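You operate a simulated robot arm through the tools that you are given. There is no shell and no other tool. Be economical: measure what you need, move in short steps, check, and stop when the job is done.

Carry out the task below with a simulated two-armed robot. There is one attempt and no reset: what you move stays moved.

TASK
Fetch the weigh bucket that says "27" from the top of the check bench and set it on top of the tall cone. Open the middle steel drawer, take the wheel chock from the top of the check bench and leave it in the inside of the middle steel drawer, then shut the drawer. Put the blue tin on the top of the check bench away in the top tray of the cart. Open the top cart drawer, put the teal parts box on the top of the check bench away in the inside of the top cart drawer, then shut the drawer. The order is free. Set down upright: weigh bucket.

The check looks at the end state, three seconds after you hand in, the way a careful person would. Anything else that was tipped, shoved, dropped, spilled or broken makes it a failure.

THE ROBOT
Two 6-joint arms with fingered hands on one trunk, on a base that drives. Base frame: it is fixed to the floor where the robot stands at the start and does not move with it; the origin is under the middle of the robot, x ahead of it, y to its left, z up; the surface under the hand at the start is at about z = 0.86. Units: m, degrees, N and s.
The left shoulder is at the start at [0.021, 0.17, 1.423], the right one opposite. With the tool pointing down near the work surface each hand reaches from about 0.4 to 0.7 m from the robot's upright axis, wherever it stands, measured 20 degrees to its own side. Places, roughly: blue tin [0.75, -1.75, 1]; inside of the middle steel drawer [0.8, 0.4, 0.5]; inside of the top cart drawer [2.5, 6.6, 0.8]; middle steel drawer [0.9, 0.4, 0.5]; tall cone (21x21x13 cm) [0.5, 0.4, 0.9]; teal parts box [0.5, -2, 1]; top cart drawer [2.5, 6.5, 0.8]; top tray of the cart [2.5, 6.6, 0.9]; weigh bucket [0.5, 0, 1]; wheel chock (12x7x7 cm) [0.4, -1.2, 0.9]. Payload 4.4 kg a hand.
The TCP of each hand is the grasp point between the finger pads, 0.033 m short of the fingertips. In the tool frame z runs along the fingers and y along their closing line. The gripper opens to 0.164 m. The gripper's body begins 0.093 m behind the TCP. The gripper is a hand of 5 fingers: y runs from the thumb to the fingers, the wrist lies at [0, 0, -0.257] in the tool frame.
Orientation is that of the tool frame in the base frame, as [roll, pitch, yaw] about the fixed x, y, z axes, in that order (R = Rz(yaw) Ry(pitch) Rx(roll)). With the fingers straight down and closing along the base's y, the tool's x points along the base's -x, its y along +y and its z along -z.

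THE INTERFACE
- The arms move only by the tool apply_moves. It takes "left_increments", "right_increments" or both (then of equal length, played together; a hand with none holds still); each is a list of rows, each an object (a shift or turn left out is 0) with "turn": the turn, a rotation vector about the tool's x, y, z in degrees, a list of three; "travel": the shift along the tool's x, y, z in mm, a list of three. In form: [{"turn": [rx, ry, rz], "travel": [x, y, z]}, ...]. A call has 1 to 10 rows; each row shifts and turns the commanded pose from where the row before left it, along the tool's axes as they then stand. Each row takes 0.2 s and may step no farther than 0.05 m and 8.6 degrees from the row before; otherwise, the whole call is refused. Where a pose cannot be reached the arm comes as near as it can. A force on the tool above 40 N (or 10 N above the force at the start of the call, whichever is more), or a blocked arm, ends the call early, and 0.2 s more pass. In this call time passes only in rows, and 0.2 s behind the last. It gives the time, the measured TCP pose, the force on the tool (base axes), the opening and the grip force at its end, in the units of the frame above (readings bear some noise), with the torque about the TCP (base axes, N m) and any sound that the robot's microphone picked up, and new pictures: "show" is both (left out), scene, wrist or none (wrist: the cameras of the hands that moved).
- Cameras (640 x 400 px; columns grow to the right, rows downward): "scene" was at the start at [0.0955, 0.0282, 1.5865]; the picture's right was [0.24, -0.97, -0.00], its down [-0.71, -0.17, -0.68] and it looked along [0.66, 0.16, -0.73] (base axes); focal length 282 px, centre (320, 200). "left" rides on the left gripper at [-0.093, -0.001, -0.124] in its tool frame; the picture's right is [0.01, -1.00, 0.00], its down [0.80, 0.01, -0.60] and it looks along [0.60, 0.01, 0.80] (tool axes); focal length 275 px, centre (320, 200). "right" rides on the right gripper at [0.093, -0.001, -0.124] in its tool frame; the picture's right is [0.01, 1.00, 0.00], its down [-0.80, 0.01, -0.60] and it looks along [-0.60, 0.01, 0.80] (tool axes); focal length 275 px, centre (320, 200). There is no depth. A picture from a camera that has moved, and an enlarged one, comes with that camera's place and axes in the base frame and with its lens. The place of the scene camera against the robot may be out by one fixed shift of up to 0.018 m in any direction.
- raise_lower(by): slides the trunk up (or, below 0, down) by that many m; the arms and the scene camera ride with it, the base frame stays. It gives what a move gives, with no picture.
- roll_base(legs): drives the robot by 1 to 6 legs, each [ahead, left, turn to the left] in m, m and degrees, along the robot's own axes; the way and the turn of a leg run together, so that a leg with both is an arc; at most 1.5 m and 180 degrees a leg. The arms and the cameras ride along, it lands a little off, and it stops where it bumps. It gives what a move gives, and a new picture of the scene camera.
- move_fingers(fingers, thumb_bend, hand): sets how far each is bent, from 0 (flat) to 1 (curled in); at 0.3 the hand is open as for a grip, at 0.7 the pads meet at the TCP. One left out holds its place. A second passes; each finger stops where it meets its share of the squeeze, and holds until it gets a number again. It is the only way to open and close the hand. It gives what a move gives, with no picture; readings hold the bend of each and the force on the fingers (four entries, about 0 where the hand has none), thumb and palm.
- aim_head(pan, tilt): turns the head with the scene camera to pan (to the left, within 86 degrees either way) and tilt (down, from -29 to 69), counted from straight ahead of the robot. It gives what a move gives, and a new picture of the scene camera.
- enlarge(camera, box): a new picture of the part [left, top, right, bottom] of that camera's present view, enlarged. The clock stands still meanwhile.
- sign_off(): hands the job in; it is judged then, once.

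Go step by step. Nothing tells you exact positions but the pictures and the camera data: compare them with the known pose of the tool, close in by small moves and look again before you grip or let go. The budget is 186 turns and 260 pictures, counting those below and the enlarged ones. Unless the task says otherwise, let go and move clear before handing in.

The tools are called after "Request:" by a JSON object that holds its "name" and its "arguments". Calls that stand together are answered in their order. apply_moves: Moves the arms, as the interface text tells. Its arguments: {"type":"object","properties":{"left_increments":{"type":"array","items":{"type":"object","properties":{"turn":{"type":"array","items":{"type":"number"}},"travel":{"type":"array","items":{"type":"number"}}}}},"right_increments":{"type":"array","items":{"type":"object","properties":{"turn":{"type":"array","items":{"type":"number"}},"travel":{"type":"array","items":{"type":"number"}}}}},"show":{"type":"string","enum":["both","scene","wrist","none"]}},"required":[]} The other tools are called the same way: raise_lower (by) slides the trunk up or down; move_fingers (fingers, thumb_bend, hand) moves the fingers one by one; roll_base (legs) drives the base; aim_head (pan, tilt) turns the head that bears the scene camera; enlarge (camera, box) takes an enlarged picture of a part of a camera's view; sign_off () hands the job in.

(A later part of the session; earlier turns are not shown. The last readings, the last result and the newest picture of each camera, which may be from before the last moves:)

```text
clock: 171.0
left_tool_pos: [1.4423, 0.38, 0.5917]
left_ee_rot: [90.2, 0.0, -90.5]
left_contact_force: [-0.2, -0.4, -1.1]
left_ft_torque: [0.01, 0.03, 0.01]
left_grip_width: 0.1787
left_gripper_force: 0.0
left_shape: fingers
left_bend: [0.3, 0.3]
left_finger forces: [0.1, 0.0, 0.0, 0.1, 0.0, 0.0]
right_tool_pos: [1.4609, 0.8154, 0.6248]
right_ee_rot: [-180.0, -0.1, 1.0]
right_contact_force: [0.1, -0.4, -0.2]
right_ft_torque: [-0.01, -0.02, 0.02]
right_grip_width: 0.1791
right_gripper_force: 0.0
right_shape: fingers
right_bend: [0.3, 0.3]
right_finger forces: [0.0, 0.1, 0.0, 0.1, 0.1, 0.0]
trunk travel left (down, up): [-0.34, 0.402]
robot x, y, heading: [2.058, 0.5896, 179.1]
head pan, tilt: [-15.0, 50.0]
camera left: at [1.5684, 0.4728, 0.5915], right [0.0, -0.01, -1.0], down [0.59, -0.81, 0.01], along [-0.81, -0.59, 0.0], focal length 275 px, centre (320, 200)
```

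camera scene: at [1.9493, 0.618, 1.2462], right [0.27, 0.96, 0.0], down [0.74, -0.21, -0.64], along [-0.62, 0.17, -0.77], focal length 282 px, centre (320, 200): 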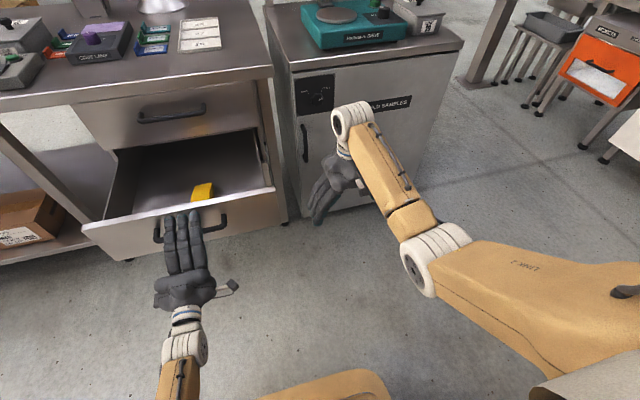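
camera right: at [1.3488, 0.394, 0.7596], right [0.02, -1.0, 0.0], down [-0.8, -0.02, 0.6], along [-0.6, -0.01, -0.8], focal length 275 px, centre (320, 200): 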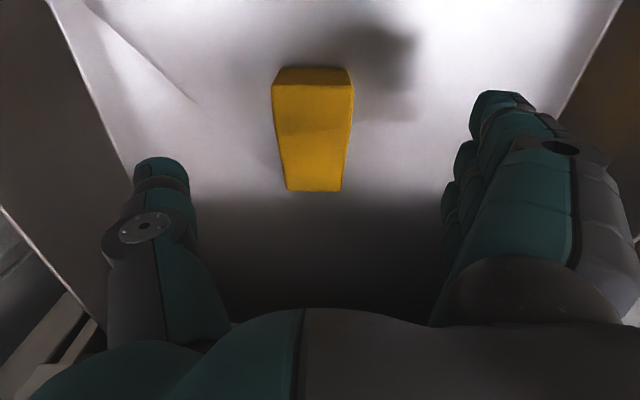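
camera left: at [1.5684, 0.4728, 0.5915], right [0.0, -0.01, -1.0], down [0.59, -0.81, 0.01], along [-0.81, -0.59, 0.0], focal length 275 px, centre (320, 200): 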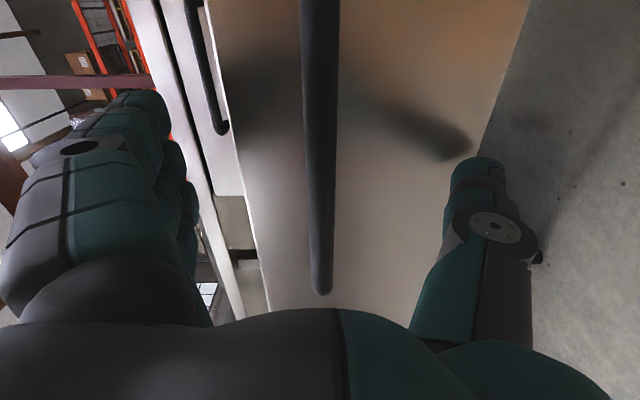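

Request:
{"name": "move_fingers", "arguments": {"hand": "left", "fingers": 0.85, "thumb_bend": 0.85}}

Request:
{"name": "roll_base", "arguments": {"legs": [[0.16, 0, 0]]}}

Request:
{"name": "apply_moves", "arguments": {"left_increments": [{"travel": [0, 0, 20]}, {"travel": [0, 0, 20]}, {"travel": [0, 0, 20]}, {"travel": [0, 0, 20]}, {"travel": [0, 0, 20]}, {"travel": [0, 0, 20]}, {"travel": [0, 0, 10]}], "show": "both"}}

```text
clock: 172.0
left_tool_pos: [1.4432, 0.3804, 0.5945]
left_ee_rot: [89.8, 0.0, -90.7]
left_contact_force: [-2.0, -0.5, 7.4]
left_ft_torque: [0.1, -0.01, 0.04]
left_grip_width: 0.0297
left_gripper_force: 1.9
left_shape: fingers
left_bend: [0.76, 0.75]
left_finger forces: [3.0, 0.0, 0.1, 1.1, 0.0, 0.1]
right_tool_pos: [1.4611, 0.8146, 0.6265]
right_ee_rot: [179.9, -0.1, 0.9]
right_contact_force: [0.2, 0.0, 0.3]
right_ft_torque: [0.03, 0.01, 0.0]
right_grip_width: 0.1789
right_gripper_force: 0.0
right_shape: fingers
right_bend: [0.3, 0.3]
right_finger forces: [0.0, 0.0, 0.0, 0.1, 0.0, 0.1]
trunk travel left (down, up): [-0.34, 0.402]
robot x, y, heading: [2.0603, 0.5851, 179.6]
head pan, tilt: [-15.0, 50.0]
```

```text
clock: 173.4
left_tool_pos: [1.2838, 0.3815, 0.5932]
left_ee_rot: [89.9, -0.1, -90.6]
left_contact_force: [-2.1, -8.2, 10.6]
left_ft_torque: [0.1, -0.06, 0.11]
left_grip_width: 0.0301
left_gripper_force: 2.9
left_shape: fingers
left_bend: [0.76, 0.76]
left_finger forces: [4.3, 0.0, 0.1, 1.7, 0.0, 0.0]
right_tool_pos: [1.3003, 0.8147, 0.6266]
right_ee_rot: [-180.0, 0.0, 1.0]
right_contact_force: [-0.6, 0.6, -0.3]
right_ft_torque: [0.0, 0.0, -0.02]
right_grip_width: 0.1789
right_gripper_force: 0.1
right_shape: fingers
right_bend: [0.3, 0.3]
right_finger forces: [0.1, 0.1, 0.1, 0.1, 0.0, 0.0]
trunk travel left (down, up): [-0.34, 0.402]
robot x, y, heading: [1.9001, 0.5888, 179.5]
head pan, tilt: [-15.0, 50.0]
camera scene: at [1.7895, 0.6191, 1.2464], right [0.27, 0.96, 0.0], down [0.74, -0.2, -0.64], along [-0.62, 0.17, -0.77], focal length 282 px, centre (320, 200)
```

scene: 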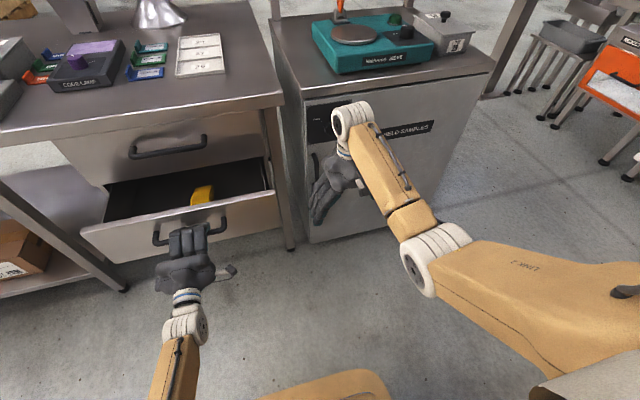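

```text
clock: 175.0
left_tool_pos: [1.1524, 0.3816, 0.5947]
left_ee_rot: [89.9, 0.0, -90.4]
left_contact_force: [0.0, -7.1, 8.3]
left_ft_torque: [0.08, -0.03, 0.08]
left_grip_width: 0.03
left_gripper_force: 2.8
left_shape: fingers
left_bend: [0.76, 0.76]
left_finger forces: [3.5, 0.0, 0.0, 1.5, 0.0, 0.0]
right_tool_pos: [1.3007, 0.8154, 0.6269]
right_ee_rot: [-180.0, 0.0, 1.0]
right_contact_force: [-0.7, 0.3, 0.1]
right_ft_torque: [0.0, -0.03, 0.03]
right_grip_width: 0.1791
right_gripper_force: 0.1
right_shape: fingers
right_bend: [0.3, 0.3]
right_finger forces: [0.0, 0.0, 0.0, 0.0, 0.0, 0.0]
trunk travel left (down, up): [-0.34, 0.402]
robot x, y, heading: [1.8986, 0.5891, 179.5]
head pan, tilt: [-15.0, 50.0]
camera scene: at [1.7894, 0.6191, 1.2464], right [0.27, 0.96, 0.0], down [0.74, -0.2, -0.64], along [-0.62, 0.17, -0.77], focal length 282 px, centre (320, 200)
camera left: at [1.2777, 0.4734, 0.5927], right [0.0, -0.01, -1.0], down [0.59, -0.8, 0.01], along [-0.8, -0.59, 0.01], focal length 275 px, centre (320, 200)
```

scene: 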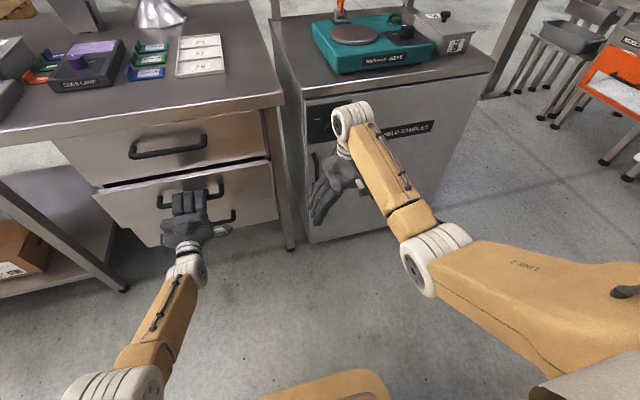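
left: 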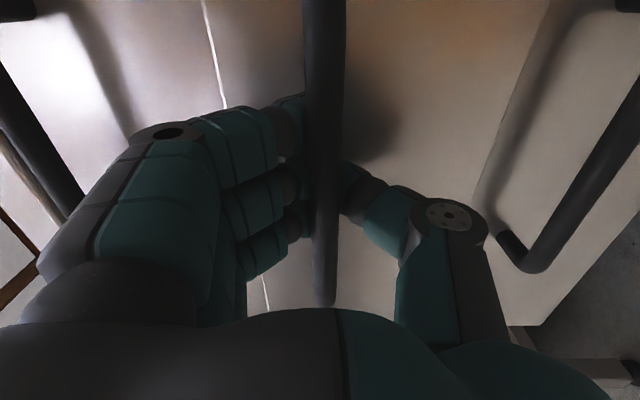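

Nearly shut (~1.5–2 cm left). I'll push in small steps until it resists.

Request:
{"name": "apply_moves", "arguments": {"left_increments": [{"travel": [0, 0, 6]}, {"travel": [0, 0, 6]}, {"travel": [0, 0, 5]}, {"travel": [0, 0, 5]}, {"travel": [0, 0, 5]}, {"travel": [0, 0, 5]}], "show": "both"}}

```text
clock: 176.4
left_tool_pos: [1.1231, 0.3823, 0.5923]
left_ee_rot: [90.0, 0.0, -90.4]
left_contact_force: [16.2, -7.9, 12.4]
left_ft_torque: [0.09, -0.22, 0.28]
left_grip_width: 0.0297
left_gripper_force: 3.3
left_shape: fingers
left_bend: [0.76, 0.77]
left_finger forces: [3.8, 0.0, 0.1, 1.7, 0.0, 0.1]
right_tool_pos: [1.3003, 0.8167, 0.6265]
right_ee_rot: [-180.0, 0.1, 1.1]
right_contact_force: [-0.6, 0.5, -0.9]
right_ft_torque: [-0.01, 0.03, -0.02]
right_grip_width: 0.1788
right_gripper_force: 0.0
right_shape: fingers
right_bend: [0.3, 0.3]
right_finger forces: [0.0, 0.0, 0.0, 0.0, 0.0, 0.0]
trunk travel left (down, up): [-0.34, 0.402]
robot x, y, heading: [1.8943, 0.5886, 179.4]
head pan, tilt: [-15.0, 50.0]
camera scene: at [1.7909, 0.619, 1.2465], right [0.27, 0.96, 0.0], down [0.74, -0.2, -0.64], along [-0.62, 0.17, -0.77], focal length 282 px, centre (320, 200)
camera left: at [1.2474, 0.4746, 0.5923], right [0.0, -0.01, -1.0], down [0.59, -0.81, 0.01], along [-0.81, -0.59, 0.01], focal length 275 px, centre (320, 200)
```

scene: 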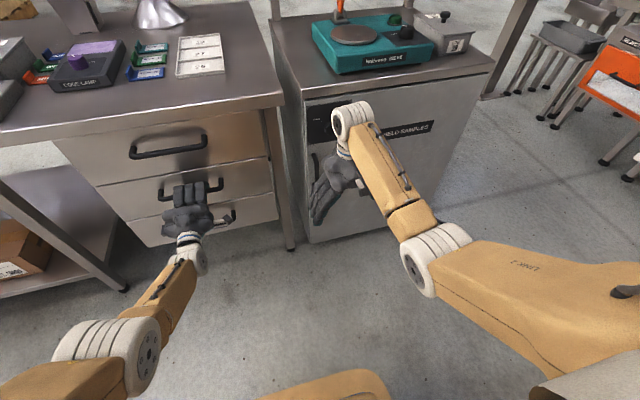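
left: 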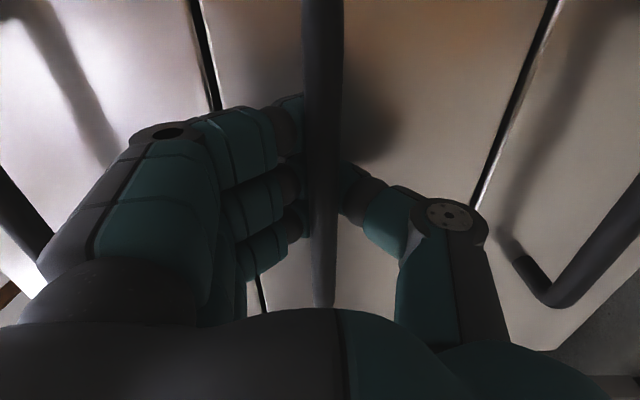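

Request:
{"name": "move_fingers", "arguments": {"hand": "left", "fingers": 0.3, "thumb_bend": 0.3}}

Request:
{"name": "apply_moves", "arguments": {"left_increments": [{"travel": [0, 0, -30]}, {"travel": [0, 0, -40]}, {"travel": [0, 0, -40]}], "show": "none"}}

Request:
{"name": "roll_base", "arguments": {"legs": [[-0.2, 0, 0]]}}

Request:
{"name": "enlarge", "arguments": {"camera": "scene", "box": [60, 60, 320, 280]}}

```text
clock: 176.8
left_tool_pos: [1.1273, 0.385, 0.5791]
left_ee_rot: [91.4, 0.2, -90.5]
left_contact_force: [-0.7, 0.1, 1.3]
left_ft_torque: [0.0, -0.03, 0.04]
left_grip_width: 0.1637
left_gripper_force: 0.1
left_shape: fingers
left_bend: [0.33, 0.34]
left_finger forces: [0.0, 0.1, 0.1, 0.1, 0.0, 0.0]
right_tool_pos: [1.299, 0.8154, 0.6255]
right_ee_rot: [-180.0, -0.1, 1.1]
right_contact_force: [-0.1, 0.2, 0.4]
right_ft_torque: [0.02, -0.02, 0.03]
right_grip_width: 0.179
right_gripper_force: 0.0
right_shape: fingers
right_bend: [0.3, 0.3]
right_finger forces: [0.0, 0.1, 0.0, 0.0, 0.0, 0.0]
trunk travel left (down, up): [-0.34, 0.402]
robot x, y, heading: [1.8988, 0.5848, 179.4]
head pan, tilt: [-15.0, 50.0]
stopped (left hand): the force on the tool passed its limit at 51 N (the readings are from after the stop); the commanded pose is now the measured one
```

```text
clock: 177.6
left_tool_pos: [1.2398, 0.3831, 0.5807]
left_ee_rot: [91.5, 0.2, -90.5]
left_contact_force: [-0.1, 0.2, 0.0]
left_ft_torque: [0.01, -0.05, 0.03]
left_grip_width: 0.1785
left_gripper_force: 0.1
left_shape: fingers
left_bend: [0.3, 0.3]
left_finger forces: [0.0, 0.0, 0.0, 0.0, 0.0, 0.1]
right_tool_pos: [1.3007, 0.8167, 0.6263]
right_ee_rot: [-179.9, 0.0, 1.0]
right_contact_force: [0.7, -0.4, -0.4]
right_ft_torque: [-0.01, -0.01, 0.0]
right_grip_width: 0.179
right_gripper_force: 0.2
right_shape: fingers
right_bend: [0.3, 0.3]
right_finger forces: [0.0, 0.1, 0.0, 0.0, 0.0, 0.1]
trunk travel left (down, up): [-0.34, 0.402]
robot x, y, heading: [1.8999, 0.5925, 179.4]
head pan, tilt: [-15.0, 50.0]
```

```text
clock: 179.2
left_tool_pos: [1.4374, 0.3795, 0.5818]
left_ee_rot: [91.5, 0.2, -90.4]
left_contact_force: [1.1, -0.7, 0.5]
left_ft_torque: [-0.04, -0.04, 0.01]
left_grip_width: 0.1786
left_gripper_force: 0.1
left_shape: fingers
left_bend: [0.3, 0.3]
left_finger forces: [0.0, 0.0, 0.0, 0.1, 0.0, 0.0]
right_tool_pos: [1.4989, 0.8142, 0.6252]
right_ee_rot: [180.0, -0.1, 1.0]
right_contact_force: [0.1, -0.1, 0.1]
right_ft_torque: [0.04, 0.03, -0.02]
right_grip_width: 0.179
right_gripper_force: 0.1
right_shape: fingers
right_bend: [0.3, 0.3]
right_finger forces: [0.0, 0.1, 0.0, 0.0, 0.0, 0.0]
trunk travel left (down, up): [-0.34, 0.402]
robot x, y, heading: [2.0998, 0.5844, 179.8]
head pan, tilt: [-15.0, 50.0]
camera scene: at [1.9875, 0.6176, 1.2463], right [0.27, 0.96, 0.0], down [0.74, -0.2, -0.64], along [-0.62, 0.17, -0.77], focal length 282 px, centre (320, 200)
```

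scene: 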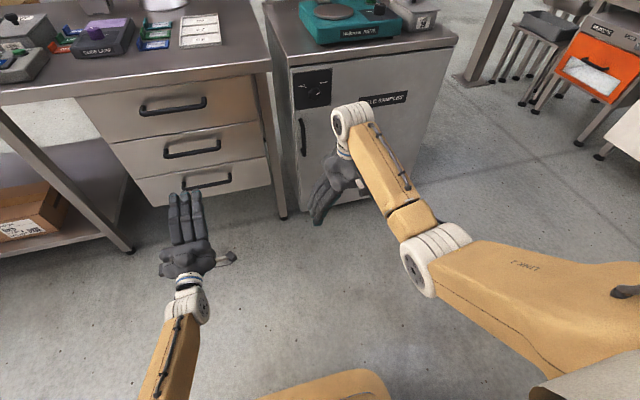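

```text
1.82 times, centred on (190, 170) of scene
camera zoom: at [1.9875, 0.6176, 1.2463], right [0.27, 0.96, 0.0], down [0.74, -0.2, -0.64], along [-0.62, 0.17, -0.77], focal length 512 px, centre (556, 254)
```

zoom: 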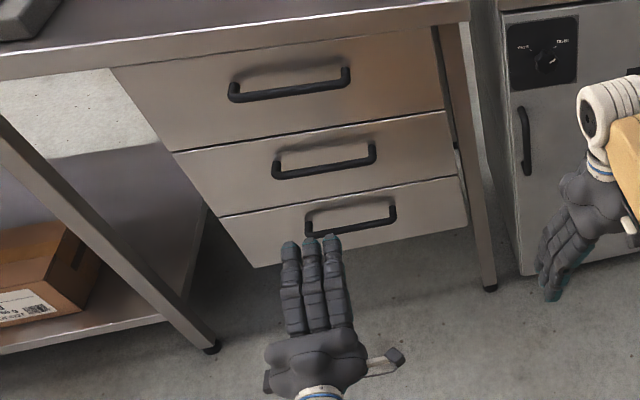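

The middle drawer is shut flush. I'll restore the left hand to point down, raise the trunk, and look toward the cart.

Request:
{"name": "apply_moves", "arguments": {"left_increments": [{"turn": [0, 0, -8.6]}, {"turn": [0, 0, -8.6]}, {"turn": [0, 0, -8.6]}, {"turn": [0, 0, -8.6]}, {"turn": [0, 0, -8.6]}, {"turn": [0, 0, -8.6]}, {"turn": [0, 0, -8.6]}, {"turn": [0, 0, -8.6]}, {"turn": [0, 0, -8.6]}, {"turn": [0, 0, -8.6]}], "show": "none"}}

Request:
{"name": "apply_moves", "arguments": {"left_increments": [{"turn": [0, 0, -4]}, {"turn": [0, 8.6, 0]}, {"turn": [0, 8.6, 0]}, {"turn": [0, 8.6, 0]}, {"turn": [0, 8.6, 0]}, {"turn": [0, 8.6, 0]}, {"turn": [0, 8.6, 0]}, {"turn": [0, 8.6, 0]}, {"turn": [0, 8.6, 0]}, {"turn": [0, 8.6, 0]}], "show": "none"}}

Request:
{"name": "apply_moves", "arguments": {"left_increments": [{"turn": [0, 6.3, 0]}, {"turn": [0, 6.3, 0]}], "show": "none"}}

Request:
{"name": "raise_lower", "arguments": {"by": 0.395}}

Request:
{"name": "aim_head", "arguments": {"pan": -82, "tilt": 12}}

```text
clock: 181.4
left_tool_pos: [1.437, 0.3813, 0.581]
left_ee_rot: [113.1, 86.0, -67.4]
left_contact_force: [0.9, 0.4, -0.9]
left_ft_torque: [0.0, 0.02, -0.01]
left_grip_width: 0.179
left_gripper_force: 0.0
left_shape: fingers
left_bend: [0.3, 0.3]
left_finger forces: [0.0, 0.0, 0.1, 0.0, 0.0, 0.1]
right_tool_pos: [1.4975, 0.814, 0.6254]
right_ee_rot: [-179.9, -0.1, 1.0]
right_contact_force: [-0.5, 0.0, -0.4]
right_ft_torque: [0.01, -0.03, 0.02]
right_grip_width: 0.179
right_gripper_force: 0.0
right_shape: fingers
right_bend: [0.3, 0.3]
right_finger forces: [0.0, 0.1, 0.0, 0.0, 0.1, 0.0]
trunk travel left (down, up): [-0.34, 0.402]
robot x, y, heading: [2.0939, 0.5853, 179.4]
head pan, tilt: [-15.0, 50.0]
```

```text
clock: 183.6
left_tool_pos: [1.4376, 0.381, 0.5804]
left_ee_rot: [-179.8, 10.9, -0.4]
left_contact_force: [0.6, 0.5, -0.2]
left_ft_torque: [0.05, 0.07, 0.01]
left_grip_width: 0.1791
left_gripper_force: 0.0
left_shape: fingers
left_bend: [0.3, 0.3]
left_finger forces: [0.0, 0.1, 0.0, 0.1, 0.0, 0.0]
left hand out of reach, approached as far as the arm can: row 3
right_tool_pos: [1.4974, 0.8139, 0.6246]
right_ee_rot: [180.0, -0.1, 1.0]
right_contact_force: [-0.1, 0.8, -0.3]
right_ft_torque: [0.0, -0.01, -0.01]
right_grip_width: 0.1791
right_gripper_force: 0.1
right_shape: fingers
right_bend: [0.3, 0.3]
right_finger forces: [0.0, 0.0, 0.0, 0.0, 0.0, 0.1]
trunk travel left (down, up): [-0.34, 0.402]
robot x, y, heading: [2.0943, 0.5833, 179.6]
head pan, tilt: [-15.0, 50.0]
```

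```text
clock: 184.2
left_tool_pos: [1.4366, 0.381, 0.5814]
left_ee_rot: [-179.8, -1.7, -0.4]
left_contact_force: [-0.8, 0.0, -0.5]
left_ft_torque: [0.04, -0.01, 0.04]
left_grip_width: 0.1791
left_gripper_force: 0.1
left_shape: fingers
left_bend: [0.3, 0.3]
left_finger forces: [0.1, 0.0, 0.0, 0.0, 0.0, 0.0]
right_tool_pos: [1.4974, 0.8132, 0.6242]
right_ee_rot: [-180.0, -0.1, 1.0]
right_contact_force: [-0.2, -0.5, 0.6]
right_ft_torque: [-0.03, 0.01, -0.04]
right_grip_width: 0.1792
right_gripper_force: 0.1
right_shape: fingers
right_bend: [0.3, 0.3]
right_finger forces: [0.1, 0.0, 0.0, 0.0, 0.1, 0.0]
trunk travel left (down, up): [-0.34, 0.402]
robot x, y, heading: [2.0967, 0.5893, 179.5]
head pan, tilt: [-15.0, 50.0]
```

```text
clock: 188.0
left_tool_pos: [1.4376, 0.3813, 0.9747]
left_ee_rot: [-179.8, -1.6, -0.4]
left_contact_force: [0.0, -0.5, -0.2]
left_ft_torque: [-0.04, 0.0, 0.01]
left_grip_width: 0.179
left_gripper_force: 0.0
left_shape: fingers
left_bend: [0.3, 0.3]
left_finger forces: [0.0, 0.0, 0.0, 0.0, 0.0, 0.1]
right_tool_pos: [1.498, 0.814, 1.0209]
right_ee_rot: [179.9, -0.1, 1.0]
right_contact_force: [0.4, 0.0, -0.3]
right_ft_torque: [-0.02, -0.02, 0.0]
right_grip_width: 0.1789
right_gripper_force: 0.1
right_shape: fingers
right_bend: [0.3, 0.3]
right_finger forces: [0.0, 0.1, 0.0, 0.0, 0.1, 0.1]
trunk travel left (down, up): [-0.735, 0.007]
robot x, y, heading: [2.0955, 0.5882, 179.4]
head pan, tilt: [-15.0, 50.0]
```

```text
clock: 189.4
left_tool_pos: [1.4369, 0.381, 0.9757]
left_ee_rot: [-179.8, -1.6, -0.4]
left_contact_force: [0.2, -0.1, -0.8]
left_ft_torque: [-0.01, 0.03, -0.03]
left_grip_width: 0.1791
left_gripper_force: 0.1
left_shape: fingers
left_bend: [0.3, 0.3]
left_finger forces: [0.0, 0.0, 0.0, 0.1, 0.0, 0.0]
right_tool_pos: [1.4971, 0.8139, 1.0222]
right_ee_rot: [179.9, 0.0, 0.9]
right_contact_force: [0.4, 0.0, -0.2]
right_ft_torque: [-0.01, -0.02, -0.04]
right_grip_width: 0.1791
right_gripper_force: 0.1
right_shape: fingers
right_bend: [0.3, 0.3]
right_finger forces: [0.0, 0.1, 0.0, 0.0, 0.0, 0.1]
trunk travel left (down, up): [-0.735, 0.007]
robot x, y, heading: [2.0931, 0.5841, 179.6]
head pan, tilt: [-82.0, 12.0]
camera scene: at [2.0816, 0.6892, 1.7012], right [0.99, 0.13, 0.0], down [0.03, -0.21, -0.98], along [-0.13, 0.97, -0.21], focal length 282 px, centre (320, 200)
```

scene: 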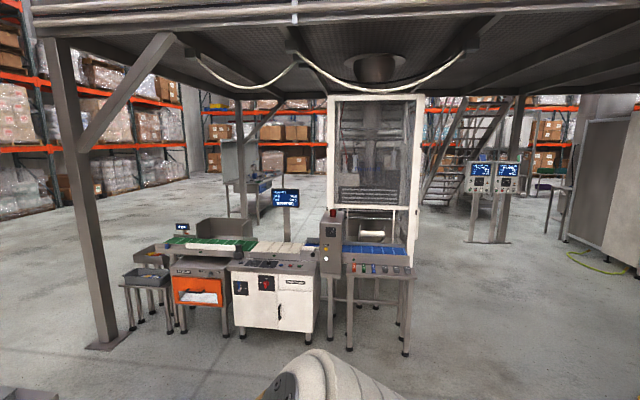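

The cart is behind the machine line at y≈3; I'll plan to reach it later from the near side. Now around the bench to the tin and box.

Request:
{"name": "roll_base", "arguments": {"legs": [[0, 1.5, 0], [0, 1.5, 0], [0, 0.75, 0], [1.5, 0, 0], [1.1, 0, 0]]}}

Request:
{"name": "roll_base", "arguments": {"legs": [[0, 0, 90], [0, 0, 90]]}}

```text
clock: 219.7
left_tool_pos: [-1.1677, -3.3875, 0.9757]
left_ee_rot: [-179.8, -1.6, 0.0]
left_contact_force: [0.6, 0.5, 0.3]
left_ft_torque: [0.03, -0.02, 0.02]
left_grip_width: 0.1792
left_gripper_force: 0.0
left_shape: fingers
left_bend: [0.3, 0.3]
left_finger forces: [0.0, 0.1, 0.0, 0.1, 0.1, 0.0]
right_tool_pos: [-1.1121, -2.9533, 1.0197]
right_ee_rot: [179.9, -0.2, 1.5]
right_contact_force: [-0.2, -1.1, 0.5]
right_ft_torque: [0.01, 0.0, -0.01]
right_grip_width: 0.1788
right_gripper_force: 0.0
right_shape: fingers
right_bend: [0.3, 0.3]
right_finger forces: [0.1, 0.1, 0.0, 0.1, 0.1, 0.0]
trunk travel left (down, up): [-0.735, 0.007]
robot x, y, heading: [-0.5109, -3.1744, 180.0]
head pan, tilt: [-82.0, 12.0]
camera scene: at [-0.5264, -3.0735, 1.7012], right [0.99, 0.14, 0.0], down [0.03, -0.21, -0.98], along [-0.14, 0.97, -0.21], focal length 282 px, centre (320, 200)
```

scene: 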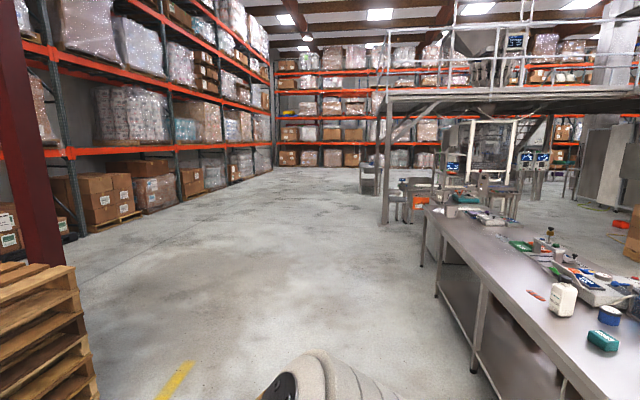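

```text
clock: 227.8
left_tool_pos: [0.1503, -2.9635, 0.976]
left_ee_rot: [-179.8, -1.5, 179.9]
left_contact_force: [0.0, -0.6, -0.6]
left_ft_torque: [0.01, 0.01, 0.01]
left_grip_width: 0.1792
left_gripper_force: 0.0
left_shape: fingers
left_bend: [0.3, 0.3]
left_finger forces: [0.1, 0.0, 0.1, 0.0, 0.0, 0.0]
right_tool_pos: [0.0917, -3.3975, 1.0209]
right_ee_rot: [180.0, 0.0, -178.5]
right_contact_force: [-0.6, 0.6, -0.1]
right_ft_torque: [-0.03, 0.0, 0.02]
right_grip_width: 0.1788
right_gripper_force: 0.1
right_shape: fingers
right_bend: [0.3, 0.3]
right_finger forces: [0.0, 0.0, 0.0, 0.1, 0.0, 0.0]
trunk travel left (down, up): [-0.735, 0.007]
robot x, y, heading: [-0.5113, -3.1749, -0.1]
head pan, tilt: [-82.0, 12.0]
camera scene: at [-0.479, -3.258, 1.7013], right [-0.99, -0.14, 0.0], down [-0.03, 0.21, -0.98], along [0.14, -0.97, -0.21], focal length 282 px, centre (320, 200)
```

scene: 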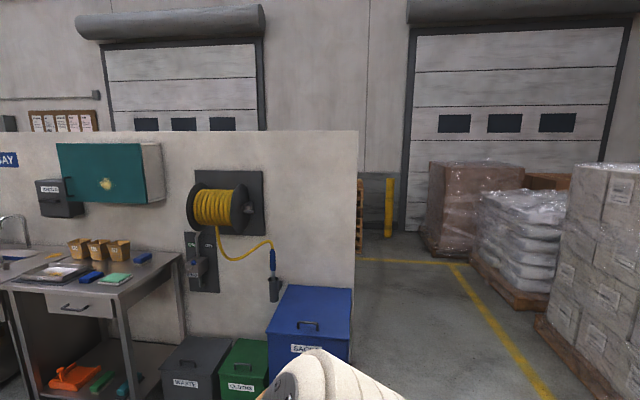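

Request:
{"name": "roll_base", "arguments": {"legs": [[0, 1.4, 0]]}}

Request:
{"name": "aim_head", "arguments": {"pan": -10, "tilt": 40}}

Request:
{"name": "enlarge", "arguments": {"camera": "scene", "box": [230, 60, 530, 250]}}

```text
clock: 234.7
left_tool_pos: [0.1506, -1.5709, 0.9761]
left_ee_rot: [-179.9, -1.5, -179.9]
left_contact_force: [0.0, 0.4, -0.8]
left_ft_torque: [-0.02, 0.03, 0.05]
left_grip_width: 0.1789
left_gripper_force: 0.1
left_shape: fingers
left_bend: [0.3, 0.3]
left_finger forces: [0.0, 0.0, 0.1, 0.1, 0.0, 0.0]
right_tool_pos: [0.0922, -2.0044, 1.021]
right_ee_rot: [180.0, -0.1, -178.5]
right_contact_force: [0.5, -0.6, -0.1]
right_ft_torque: [0.0, 0.02, 0.0]
right_grip_width: 0.1791
right_gripper_force: 0.1
right_shape: fingers
right_bend: [0.3, 0.3]
right_finger forces: [0.0, 0.0, 0.1, 0.0, 0.0, 0.0]
trunk travel left (down, up): [-0.735, 0.007]
robot x, y, heading: [-0.5055, -1.7787, -0.1]
head pan, tilt: [-82.0, 12.0]
camera scene: at [-0.4775, -1.8643, 1.7013], right [-0.99, -0.14, 0.0], down [-0.03, 0.21, -0.98], along [0.13, -0.97, -0.21], focal length 282 px, centre (320, 200)
```

scene: 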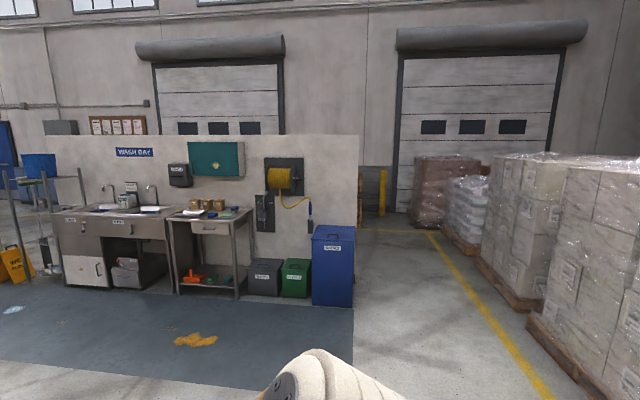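

```text
clock: 236.2
left_tool_pos: [0.1514, -1.5713, 0.9769]
left_ee_rot: [-179.9, -1.5, -180.0]
left_contact_force: [0.5, -0.1, -0.4]
left_ft_torque: [-0.02, 0.0, -0.01]
left_grip_width: 0.1793
left_gripper_force: 0.0
left_shape: fingers
left_bend: [0.3, 0.3]
left_finger forces: [0.0, 0.0, 0.1, 0.0, 0.0, 0.0]
right_tool_pos: [0.0937, -2.0037, 1.0207]
right_ee_rot: [180.0, 0.0, -178.6]
right_contact_force: [-0.7, 0.1, -0.3]
right_ft_torque: [0.01, -0.01, 0.03]
right_grip_width: 0.179
right_gripper_force: 0.0
right_shape: fingers
right_bend: [0.3, 0.3]
right_finger forces: [0.1, 0.0, 0.0, 0.0, 0.1, 0.0]
trunk travel left (down, up): [-0.735, 0.007]
robot x, y, heading: [-0.5081, -1.7832, -0.2]
head pan, tilt: [-10.0, 40.0]
camera scene: at [-0.4066, -1.7872, 1.6568], right [-0.18, -0.98, 0.0], down [-0.63, 0.11, -0.77], along [0.75, -0.13, -0.64], focal length 282 px, centre (320, 200)
```

scene: 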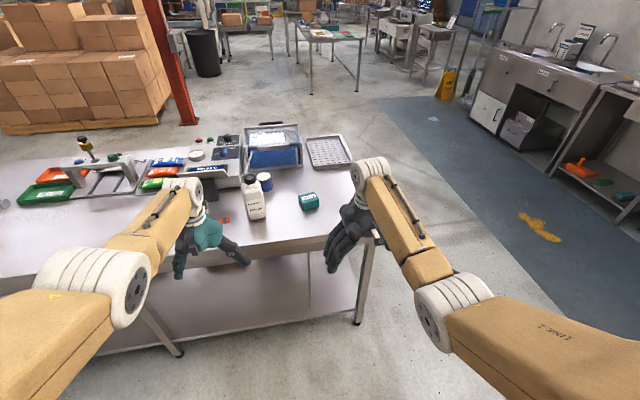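

```text
2.11 times, centred on (380, 155) of scene
camera zoom: at [-0.4066, -1.7872, 1.6568], right [-0.18, -0.98, 0.0], down [-0.63, 0.11, -0.77], along [0.75, -0.13, -0.64], focal length 593 px, centre (194, 295)
```

zoom: 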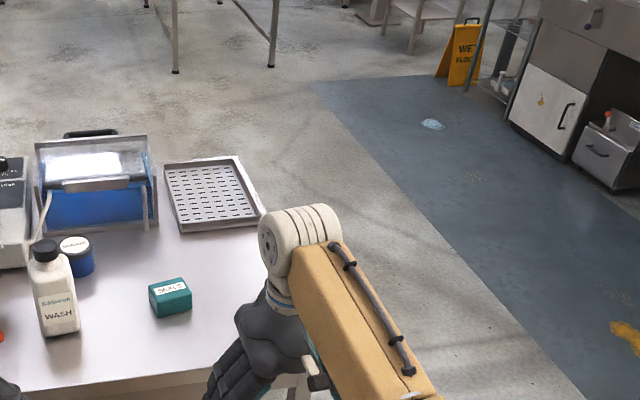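

Request:
{"name": "apply_moves", "arguments": {"left_increments": [{"travel": [0, 0, -30]}, {"travel": [0, 0, -40]}, {"travel": [0, 0, -40]}], "right_increments": [{"travel": [0, 0, -20]}, {"travel": [0, 0, -20]}, {"travel": [0, 0, 0]}], "show": "none"}}

Request:
{"name": "roll_base", "arguments": {"legs": [[0, 0.1, 0], [0.38, 0, 0]]}}

Request:
{"name": "apply_moves", "arguments": {"right_increments": [{"travel": [0, 0, 5]}], "show": "wrist"}}

```text
clock: 237.0
left_tool_pos: [0.1531, -1.5694, 1.0857]
left_ee_rot: [-179.7, -1.6, 180.0]
left_contact_force: [-0.8, 0.2, 0.2]
left_ft_torque: [-0.01, 0.0, -0.02]
left_grip_width: 0.179
left_gripper_force: 0.0
left_shape: fingers
left_bend: [0.3, 0.3]
left_finger forces: [0.0, 0.0, 0.0, 0.1, 0.1, 0.0]
right_tool_pos: [0.0936, -2.0049, 1.0604]
right_ee_rot: [180.0, 0.0, -178.5]
right_contact_force: [0.6, 0.5, -0.3]
right_ft_torque: [0.01, -0.03, -0.02]
right_grip_width: 0.1788
right_gripper_force: 0.0
right_shape: fingers
right_bend: [0.3, 0.3]
right_finger forces: [0.1, 0.0, 0.1, 0.0, 0.0, 0.0]
trunk travel left (down, up): [-0.735, 0.007]
robot x, y, heading: [-0.5094, -1.7822, -0.2]
head pan, tilt: [-10.0, 40.0]
```

```text
clock: 240.1
left_tool_pos: [0.532, -1.4742, 1.0861]
left_ee_rot: [-179.8, -1.7, 179.8]
left_contact_force: [-0.7, 0.1, -0.4]
left_ft_torque: [-0.04, 0.03, 0.01]
left_grip_width: 0.1793
left_gripper_force: 0.1
left_shape: fingers
left_bend: [0.3, 0.3]
left_finger forces: [0.0, 0.0, 0.0, 0.1, 0.1, 0.1]
right_tool_pos: [0.4689, -1.9102, 1.06]
right_ee_rot: [-180.0, 0.0, -178.8]
right_contact_force: [0.0, -0.3, -0.2]
right_ft_torque: [-0.01, 0.0, 0.0]
right_grip_width: 0.1789
right_gripper_force: 0.0
right_shape: fingers
right_bend: [0.3, 0.3]
right_finger forces: [0.0, 0.1, 0.1, 0.0, 0.1, 0.1]
trunk travel left (down, up): [-0.735, 0.007]
robot x, y, heading: [-0.1304, -1.684, -0.1]
head pan, tilt: [-10.0, 40.0]
camera scene: at [-0.029, -1.6896, 1.6567], right [-0.18, -0.98, 0.0], down [-0.63, 0.11, -0.77], along [0.75, -0.14, -0.64], focal length 282 px, centre (320, 200)
```

scene: 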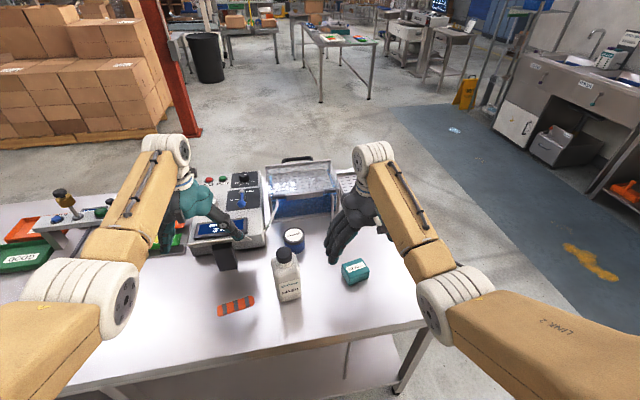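

```text
clock: 240.5
left_tool_pos: [0.5312, -1.474, 1.088]
left_ee_rot: [-179.7, -1.4, 179.9]
left_contact_force: [0.4, 0.0, -0.3]
left_ft_torque: [0.0, 0.03, 0.0]
left_grip_width: 0.1792
left_gripper_force: 0.0
left_shape: fingers
left_bend: [0.3, 0.3]
left_finger forces: [0.1, 0.0, 0.0, 0.0, 0.0, 0.0]
right_tool_pos: [0.4683, -1.9083, 1.056]
right_ee_rot: [-179.9, 0.0, -178.9]
right_contact_force: [-0.4, -0.3, -0.3]
right_ft_torque: [0.01, 0.01, -0.03]
right_grip_width: 0.1788
right_gripper_force: 0.0
right_shape: fingers
right_bend: [0.3, 0.3]
right_finger forces: [0.0, 0.0, 0.0, 0.1, 0.1, 0.1]
trunk travel left (down, up): [-0.735, 0.007]
robot x, y, heading: [-0.1304, -1.6852, -0.1]
head pan, tilt: [-10.0, 40.0]
camera right: at [0.3768, -1.9122, 1.1802], right [-0.03, 1.0, 0.0], down [0.8, 0.03, 0.6], along [0.6, 0.02, -0.8], focal length 275 px, centre (320, 200)
```

right: 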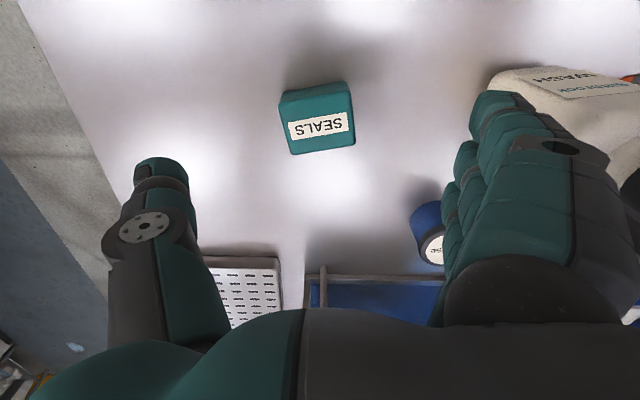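

Request:
{"name": "apply_moves", "arguments": {"right_increments": [{"travel": [-14, 0, 0], "turn": [0, 0, -8]}, {"travel": [0, 0, 40]}, {"travel": [0, 0, 40]}, {"travel": [0, 0, 20]}], "show": "wrist"}}

```text
clock: 241.5
left_tool_pos: [0.5309, -1.4731, 1.087]
left_ee_rot: [-179.9, -1.6, 179.7]
left_contact_force: [-0.9, -0.5, -0.7]
left_ft_torque: [0.01, 0.0, 0.01]
left_grip_width: 0.1794
left_gripper_force: 0.0
left_shape: fingers
left_bend: [0.3, 0.3]
left_finger forces: [0.0, 0.0, 0.0, 0.1, 0.0, 0.0]
right_tool_pos: [0.4838, -1.9092, 0.9539]
right_ee_rot: [179.9, 0.0, -170.7]
right_contact_force: [-0.1, -0.2, -0.3]
right_ft_torque: [0.01, 0.03, 0.01]
right_grip_width: 0.1789
right_gripper_force: 0.0
right_shape: fingers
right_bend: [0.3, 0.3]
right_finger forces: [0.1, 0.1, 0.0, 0.0, 0.1, 0.1]
trunk travel left (down, up): [-0.735, 0.007]
robot x, y, heading: [-0.1312, -1.6838, -0.3]
head pan, tilt: [-10.0, 40.0]
camera right: at [0.3932, -1.9253, 1.0798], right [-0.17, 0.98, 0.0], down [0.79, 0.14, 0.6], along [0.59, 0.1, -0.8], focal length 275 px, centre (320, 200)
```

right: 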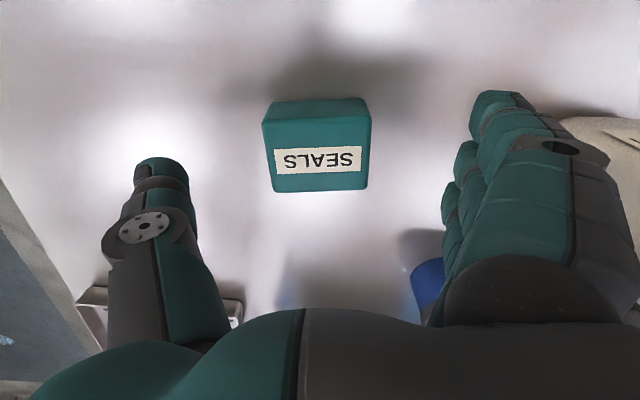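

Request:
{"name": "apply_moves", "arguments": {"right_increments": [{"travel": [0, 0, 30]}, {"travel": [0, 0, 25]}], "show": "none"}}

Request:
{"name": "move_fingers", "arguments": {"hand": "right", "fingers": 0.7, "thumb_bend": 0.7}}

Request:
{"name": "apply_moves", "arguments": {"right_increments": [{"travel": [0, 0, -15]}, {"travel": [0, 0, -15]}], "show": "wrist"}}

```text
clock: 242.1
left_tool_pos: [0.5327, -1.4754, 1.0866]
left_ee_rot: [-179.8, -1.6, 179.9]
left_contact_force: [0.2, -0.2, -0.2]
left_ft_torque: [0.01, -0.02, -0.04]
left_grip_width: 0.1791
left_gripper_force: 0.0
left_shape: fingers
left_bend: [0.3, 0.3]
left_finger forces: [0.1, 0.0, 0.1, 0.0, 0.1, 0.0]
right_tool_pos: [0.4831, -1.909, 0.8992]
right_ee_rot: [-179.9, -0.1, -170.7]
right_contact_force: [0.5, -0.2, -0.2]
right_ft_torque: [-0.01, 0.02, -0.02]
right_grip_width: 0.1787
right_gripper_force: 0.0
right_shape: fingers
right_bend: [0.3, 0.3]
right_finger forces: [0.1, 0.0, 0.1, 0.0, 0.1, 0.1]
trunk travel left (down, up): [-0.735, 0.007]
robot x, y, heading: [-0.1265, -1.6805, -0.1]
head pan, tilt: [-10.0, 40.0]
```

```text
clock: 243.1
left_tool_pos: [0.5307, -1.4731, 1.0875]
left_ee_rot: [-179.9, -1.5, 179.9]
left_contact_force: [0.7, -0.7, 0.2]
left_ft_torque: [-0.02, 0.01, -0.04]
left_grip_width: 0.1791
left_gripper_force: 0.1
left_shape: fingers
left_bend: [0.3, 0.3]
left_finger forces: [0.0, 0.0, 0.0, 0.0, 0.1, 0.0]
right_tool_pos: [0.4835, -1.9072, 0.9015]
right_ee_rot: [-179.9, -0.1, -170.7]
right_contact_force: [0.7, 3.6, 7.4]
right_ft_torque: [0.47, 0.0, -0.05]
right_grip_width: 0.0885
right_gripper_force: 34.9
right_shape: fingers
right_bend: [0.57, 0.55]
right_finger forces: [1.9, 10.4, 25.0, 2.3, 30.6, 0.0]
trunk travel left (down, up): [-0.735, 0.007]
robot x, y, heading: [-0.1307, -1.6837, 0.1]
head pan, tilt: [-10.0, 40.0]
```

```text
clock: 243.7
left_tool_pos: [0.5314, -1.4738, 1.0872]
left_ee_rot: [-179.7, -1.6, 179.9]
left_contact_force: [0.0, -0.4, 0.0]
left_ft_torque: [0.01, 0.01, -0.01]
left_grip_width: 0.1792
left_gripper_force: 0.1
left_shape: fingers
left_bend: [0.3, 0.3]
left_finger forces: [0.0, 0.1, 0.1, 0.1, 0.1, 0.0]
right_tool_pos: [0.483, -1.9085, 0.9296]
right_ee_rot: [-180.0, -0.1, -170.8]
right_contact_force: [-0.2, -0.9, -2.1]
right_ft_torque: [0.02, 0.0, 0.01]
right_grip_width: 0.0885
right_gripper_force: 31.6
right_shape: fingers
right_bend: [0.57, 0.55]
right_finger forces: [0.1, 8.5, 23.1, 0.1, 31.6, 0.0]
trunk travel left (down, up): [-0.735, 0.007]
robot x, y, heading: [-0.1338, -1.6812, -0.2]
head pan, tilt: [-10.0, 40.0]
camera right: at [0.392, -1.9247, 1.0538], right [-0.17, 0.99, 0.0], down [0.79, 0.14, 0.6], along [0.59, 0.1, -0.8], focal length 275 px, centre (320, 200)
```

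right: 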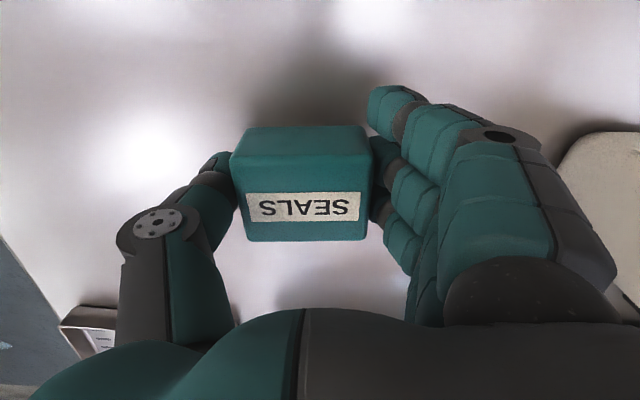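

Request:
{"name": "apply_moves", "arguments": {"right_increments": [{"travel": [0, 0, -40]}, {"travel": [0, 0, -40]}, {"travel": [0, 0, -40]}], "left_increments": [{"travel": [0, 0, -10]}, {"travel": [0, 0, -10]}, {"travel": [0, 0, -10]}], "show": "both"}}

Request:
{"name": "enlarge", "arguments": {"camera": "scene", "box": [140, 130, 400, 330]}}

```text
clock: 244.5
left_tool_pos: [0.533, -1.4752, 1.1166]
left_ee_rot: [-179.9, -1.5, 179.8]
left_contact_force: [-0.1, 0.0, 0.2]
left_ft_torque: [-0.03, 0.01, 0.01]
left_grip_width: 0.1789
left_gripper_force: 0.0
left_shape: fingers
left_bend: [0.3, 0.3]
left_finger forces: [0.0, 0.0, 0.1, 0.1, 0.0, 0.1]
right_tool_pos: [0.4827, -1.9075, 1.0503]
right_ee_rot: [180.0, 0.0, -170.7]
right_contact_force: [0.2, 0.6, -1.9]
right_ft_torque: [-0.02, -0.02, 0.0]
right_grip_width: 0.0886
right_gripper_force: 31.3
right_shape: fingers
right_bend: [0.57, 0.55]
right_finger forces: [0.1, 8.4, 23.1, 0.0, 31.6, 0.0]
trunk travel left (down, up): [-0.735, 0.007]
robot x, y, heading: [-0.131, -1.6857, -0.1]
head pan, tilt: [-10.0, 40.0]
camera scene: at [-0.0302, -1.6895, 1.6568], right [-0.18, -0.98, 0.0], down [-0.63, 0.11, -0.77], along [0.75, -0.14, -0.64], focal length 282 px, centre (320, 200)
camera right: at [0.3924, -1.9245, 1.1739], right [-0.17, 0.98, 0.0], down [0.79, 0.14, 0.6], along [0.59, 0.1, -0.8], focal length 275 px, centre (320, 200)
camera left: at [0.6282, -1.4746, 1.2387], right [-0.02, -1.0, 0.0], down [-0.78, 0.01, 0.62], along [-0.62, 0.01, -0.78], focal length 275 px, centre (320, 200)
```

scene: 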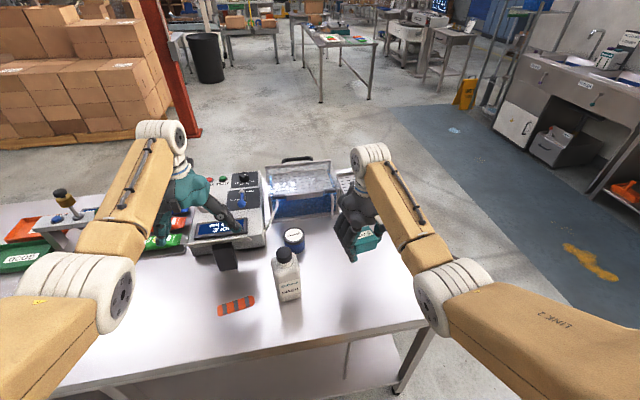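
right: 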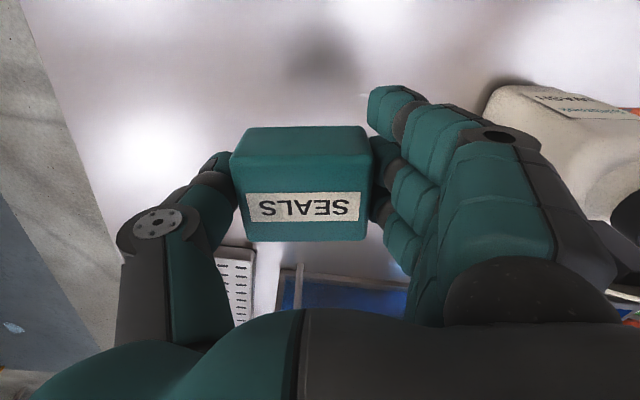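
left: 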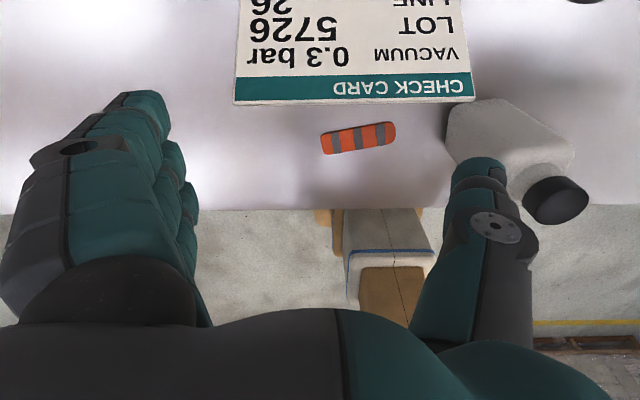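

```text
2.00 times, centred on (270, 230) of scene
camera zoom: at [-0.0302, -1.6895, 1.6568], right [-0.18, -0.98, 0.0], down [-0.63, 0.11, -0.77], along [0.75, -0.14, -0.64], focal length 563 px, centre (420, 140)
```

zoom: 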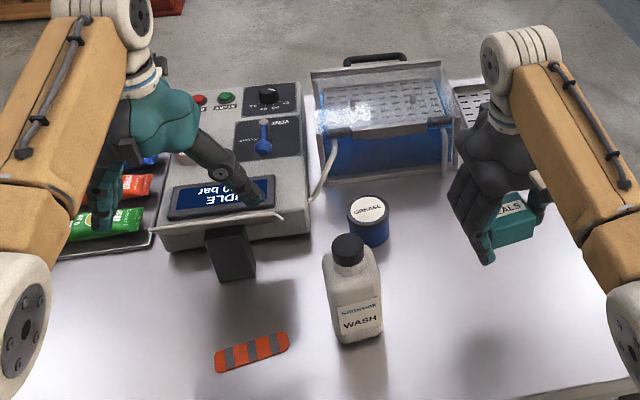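

Request:
{"name": "roll_base", "arguments": {"legs": [[0.1, 0, 0], [0, -0.27, 0]]}}

Request:
{"name": "apply_moves", "arguments": {"left_increments": [{"turn": [0, 1.5, 0]}], "show": "wrist"}}

```text
clock: 247.2
left_tool_pos: [0.6325, -1.7467, 1.1168]
left_ee_rot: [-179.8, -1.6, 179.8]
left_contact_force: [0.4, 0.0, 0.2]
left_ft_torque: [0.04, 0.02, -0.02]
left_grip_width: 0.1791
left_gripper_force: 0.0
left_shape: fingers
left_bend: [0.3, 0.3]
left_finger forces: [0.1, 0.0, 0.0, 0.1, 0.0, 0.0]
right_tool_pos: [0.5834, -2.1799, 1.0496]
right_ee_rot: [180.0, -0.1, -170.6]
right_contact_force: [-0.2, 0.0, -1.3]
right_ft_torque: [0.05, -0.01, 0.01]
right_grip_width: 0.0886
right_gripper_force: 31.4
right_shape: fingers
right_bend: [0.57, 0.55]
right_finger forces: [0.0, 8.4, 23.1, 0.1, 31.6, 0.0]
trunk travel left (down, up): [-0.735, 0.007]
robot x, y, heading: [-0.0311, -1.9583, -0.1]
head pan, tilt: [-10.0, 40.0]
camera scene: at [0.0709, -1.9633, 1.6567], right [-0.18, -0.98, 0.0], down [-0.63, 0.11, -0.77], along [0.75, -0.14, -0.64], focal length 282 px, centre (320, 200)
```

scene: 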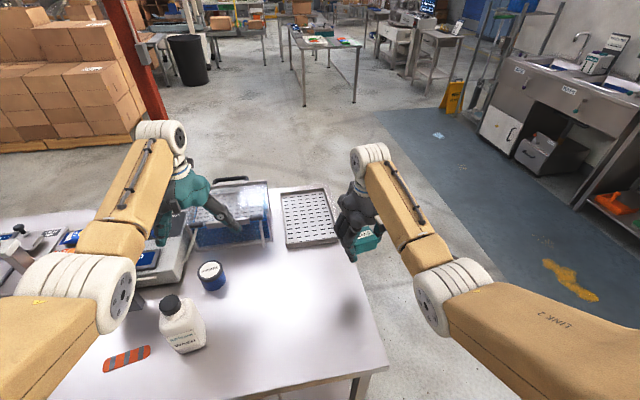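

```text
clock: 247.6
left_tool_pos: [0.6339, -1.7459, 1.1166]
left_ee_rot: [-179.8, -3.1, 179.9]
left_contact_force: [-0.1, 0.0, -0.2]
left_ft_torque: [0.02, 0.02, 0.0]
left_grip_width: 0.179
left_gripper_force: 0.2
left_shape: fingers
left_bend: [0.3, 0.3]
left_finger forces: [0.1, 0.0, 0.0, 0.0, 0.0, 0.0]
right_tool_pos: [0.5836, -2.1798, 1.0491]
right_ee_rot: [-180.0, 0.0, -170.8]
right_contact_force: [0.5, -0.5, -1.5]
right_ft_torque: [0.01, 0.01, 0.01]
right_grip_width: 0.0887
right_gripper_force: 31.0
right_shape: fingers
right_bend: [0.57, 0.55]
right_finger forces: [0.0, 8.5, 23.1, 0.0, 31.6, 0.1]
trunk travel left (down, up): [-0.735, 0.007]
robot x, y, heading: [-0.03, -1.9597, 0.0]
head pan, tilt: [-10.0, 40.0]
camera left: at [0.7321, -1.7459, 1.2352], right [-0.01, -1.0, 0.0], down [-0.77, 0.01, 0.64], along [-0.64, 0.01, -0.77], focal length 275 px, centre (320, 200)
```

left: 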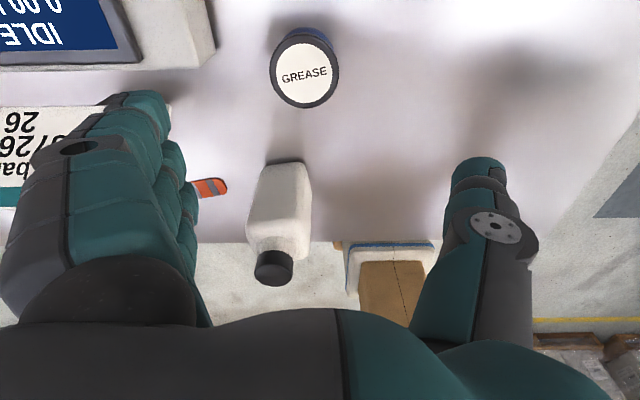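

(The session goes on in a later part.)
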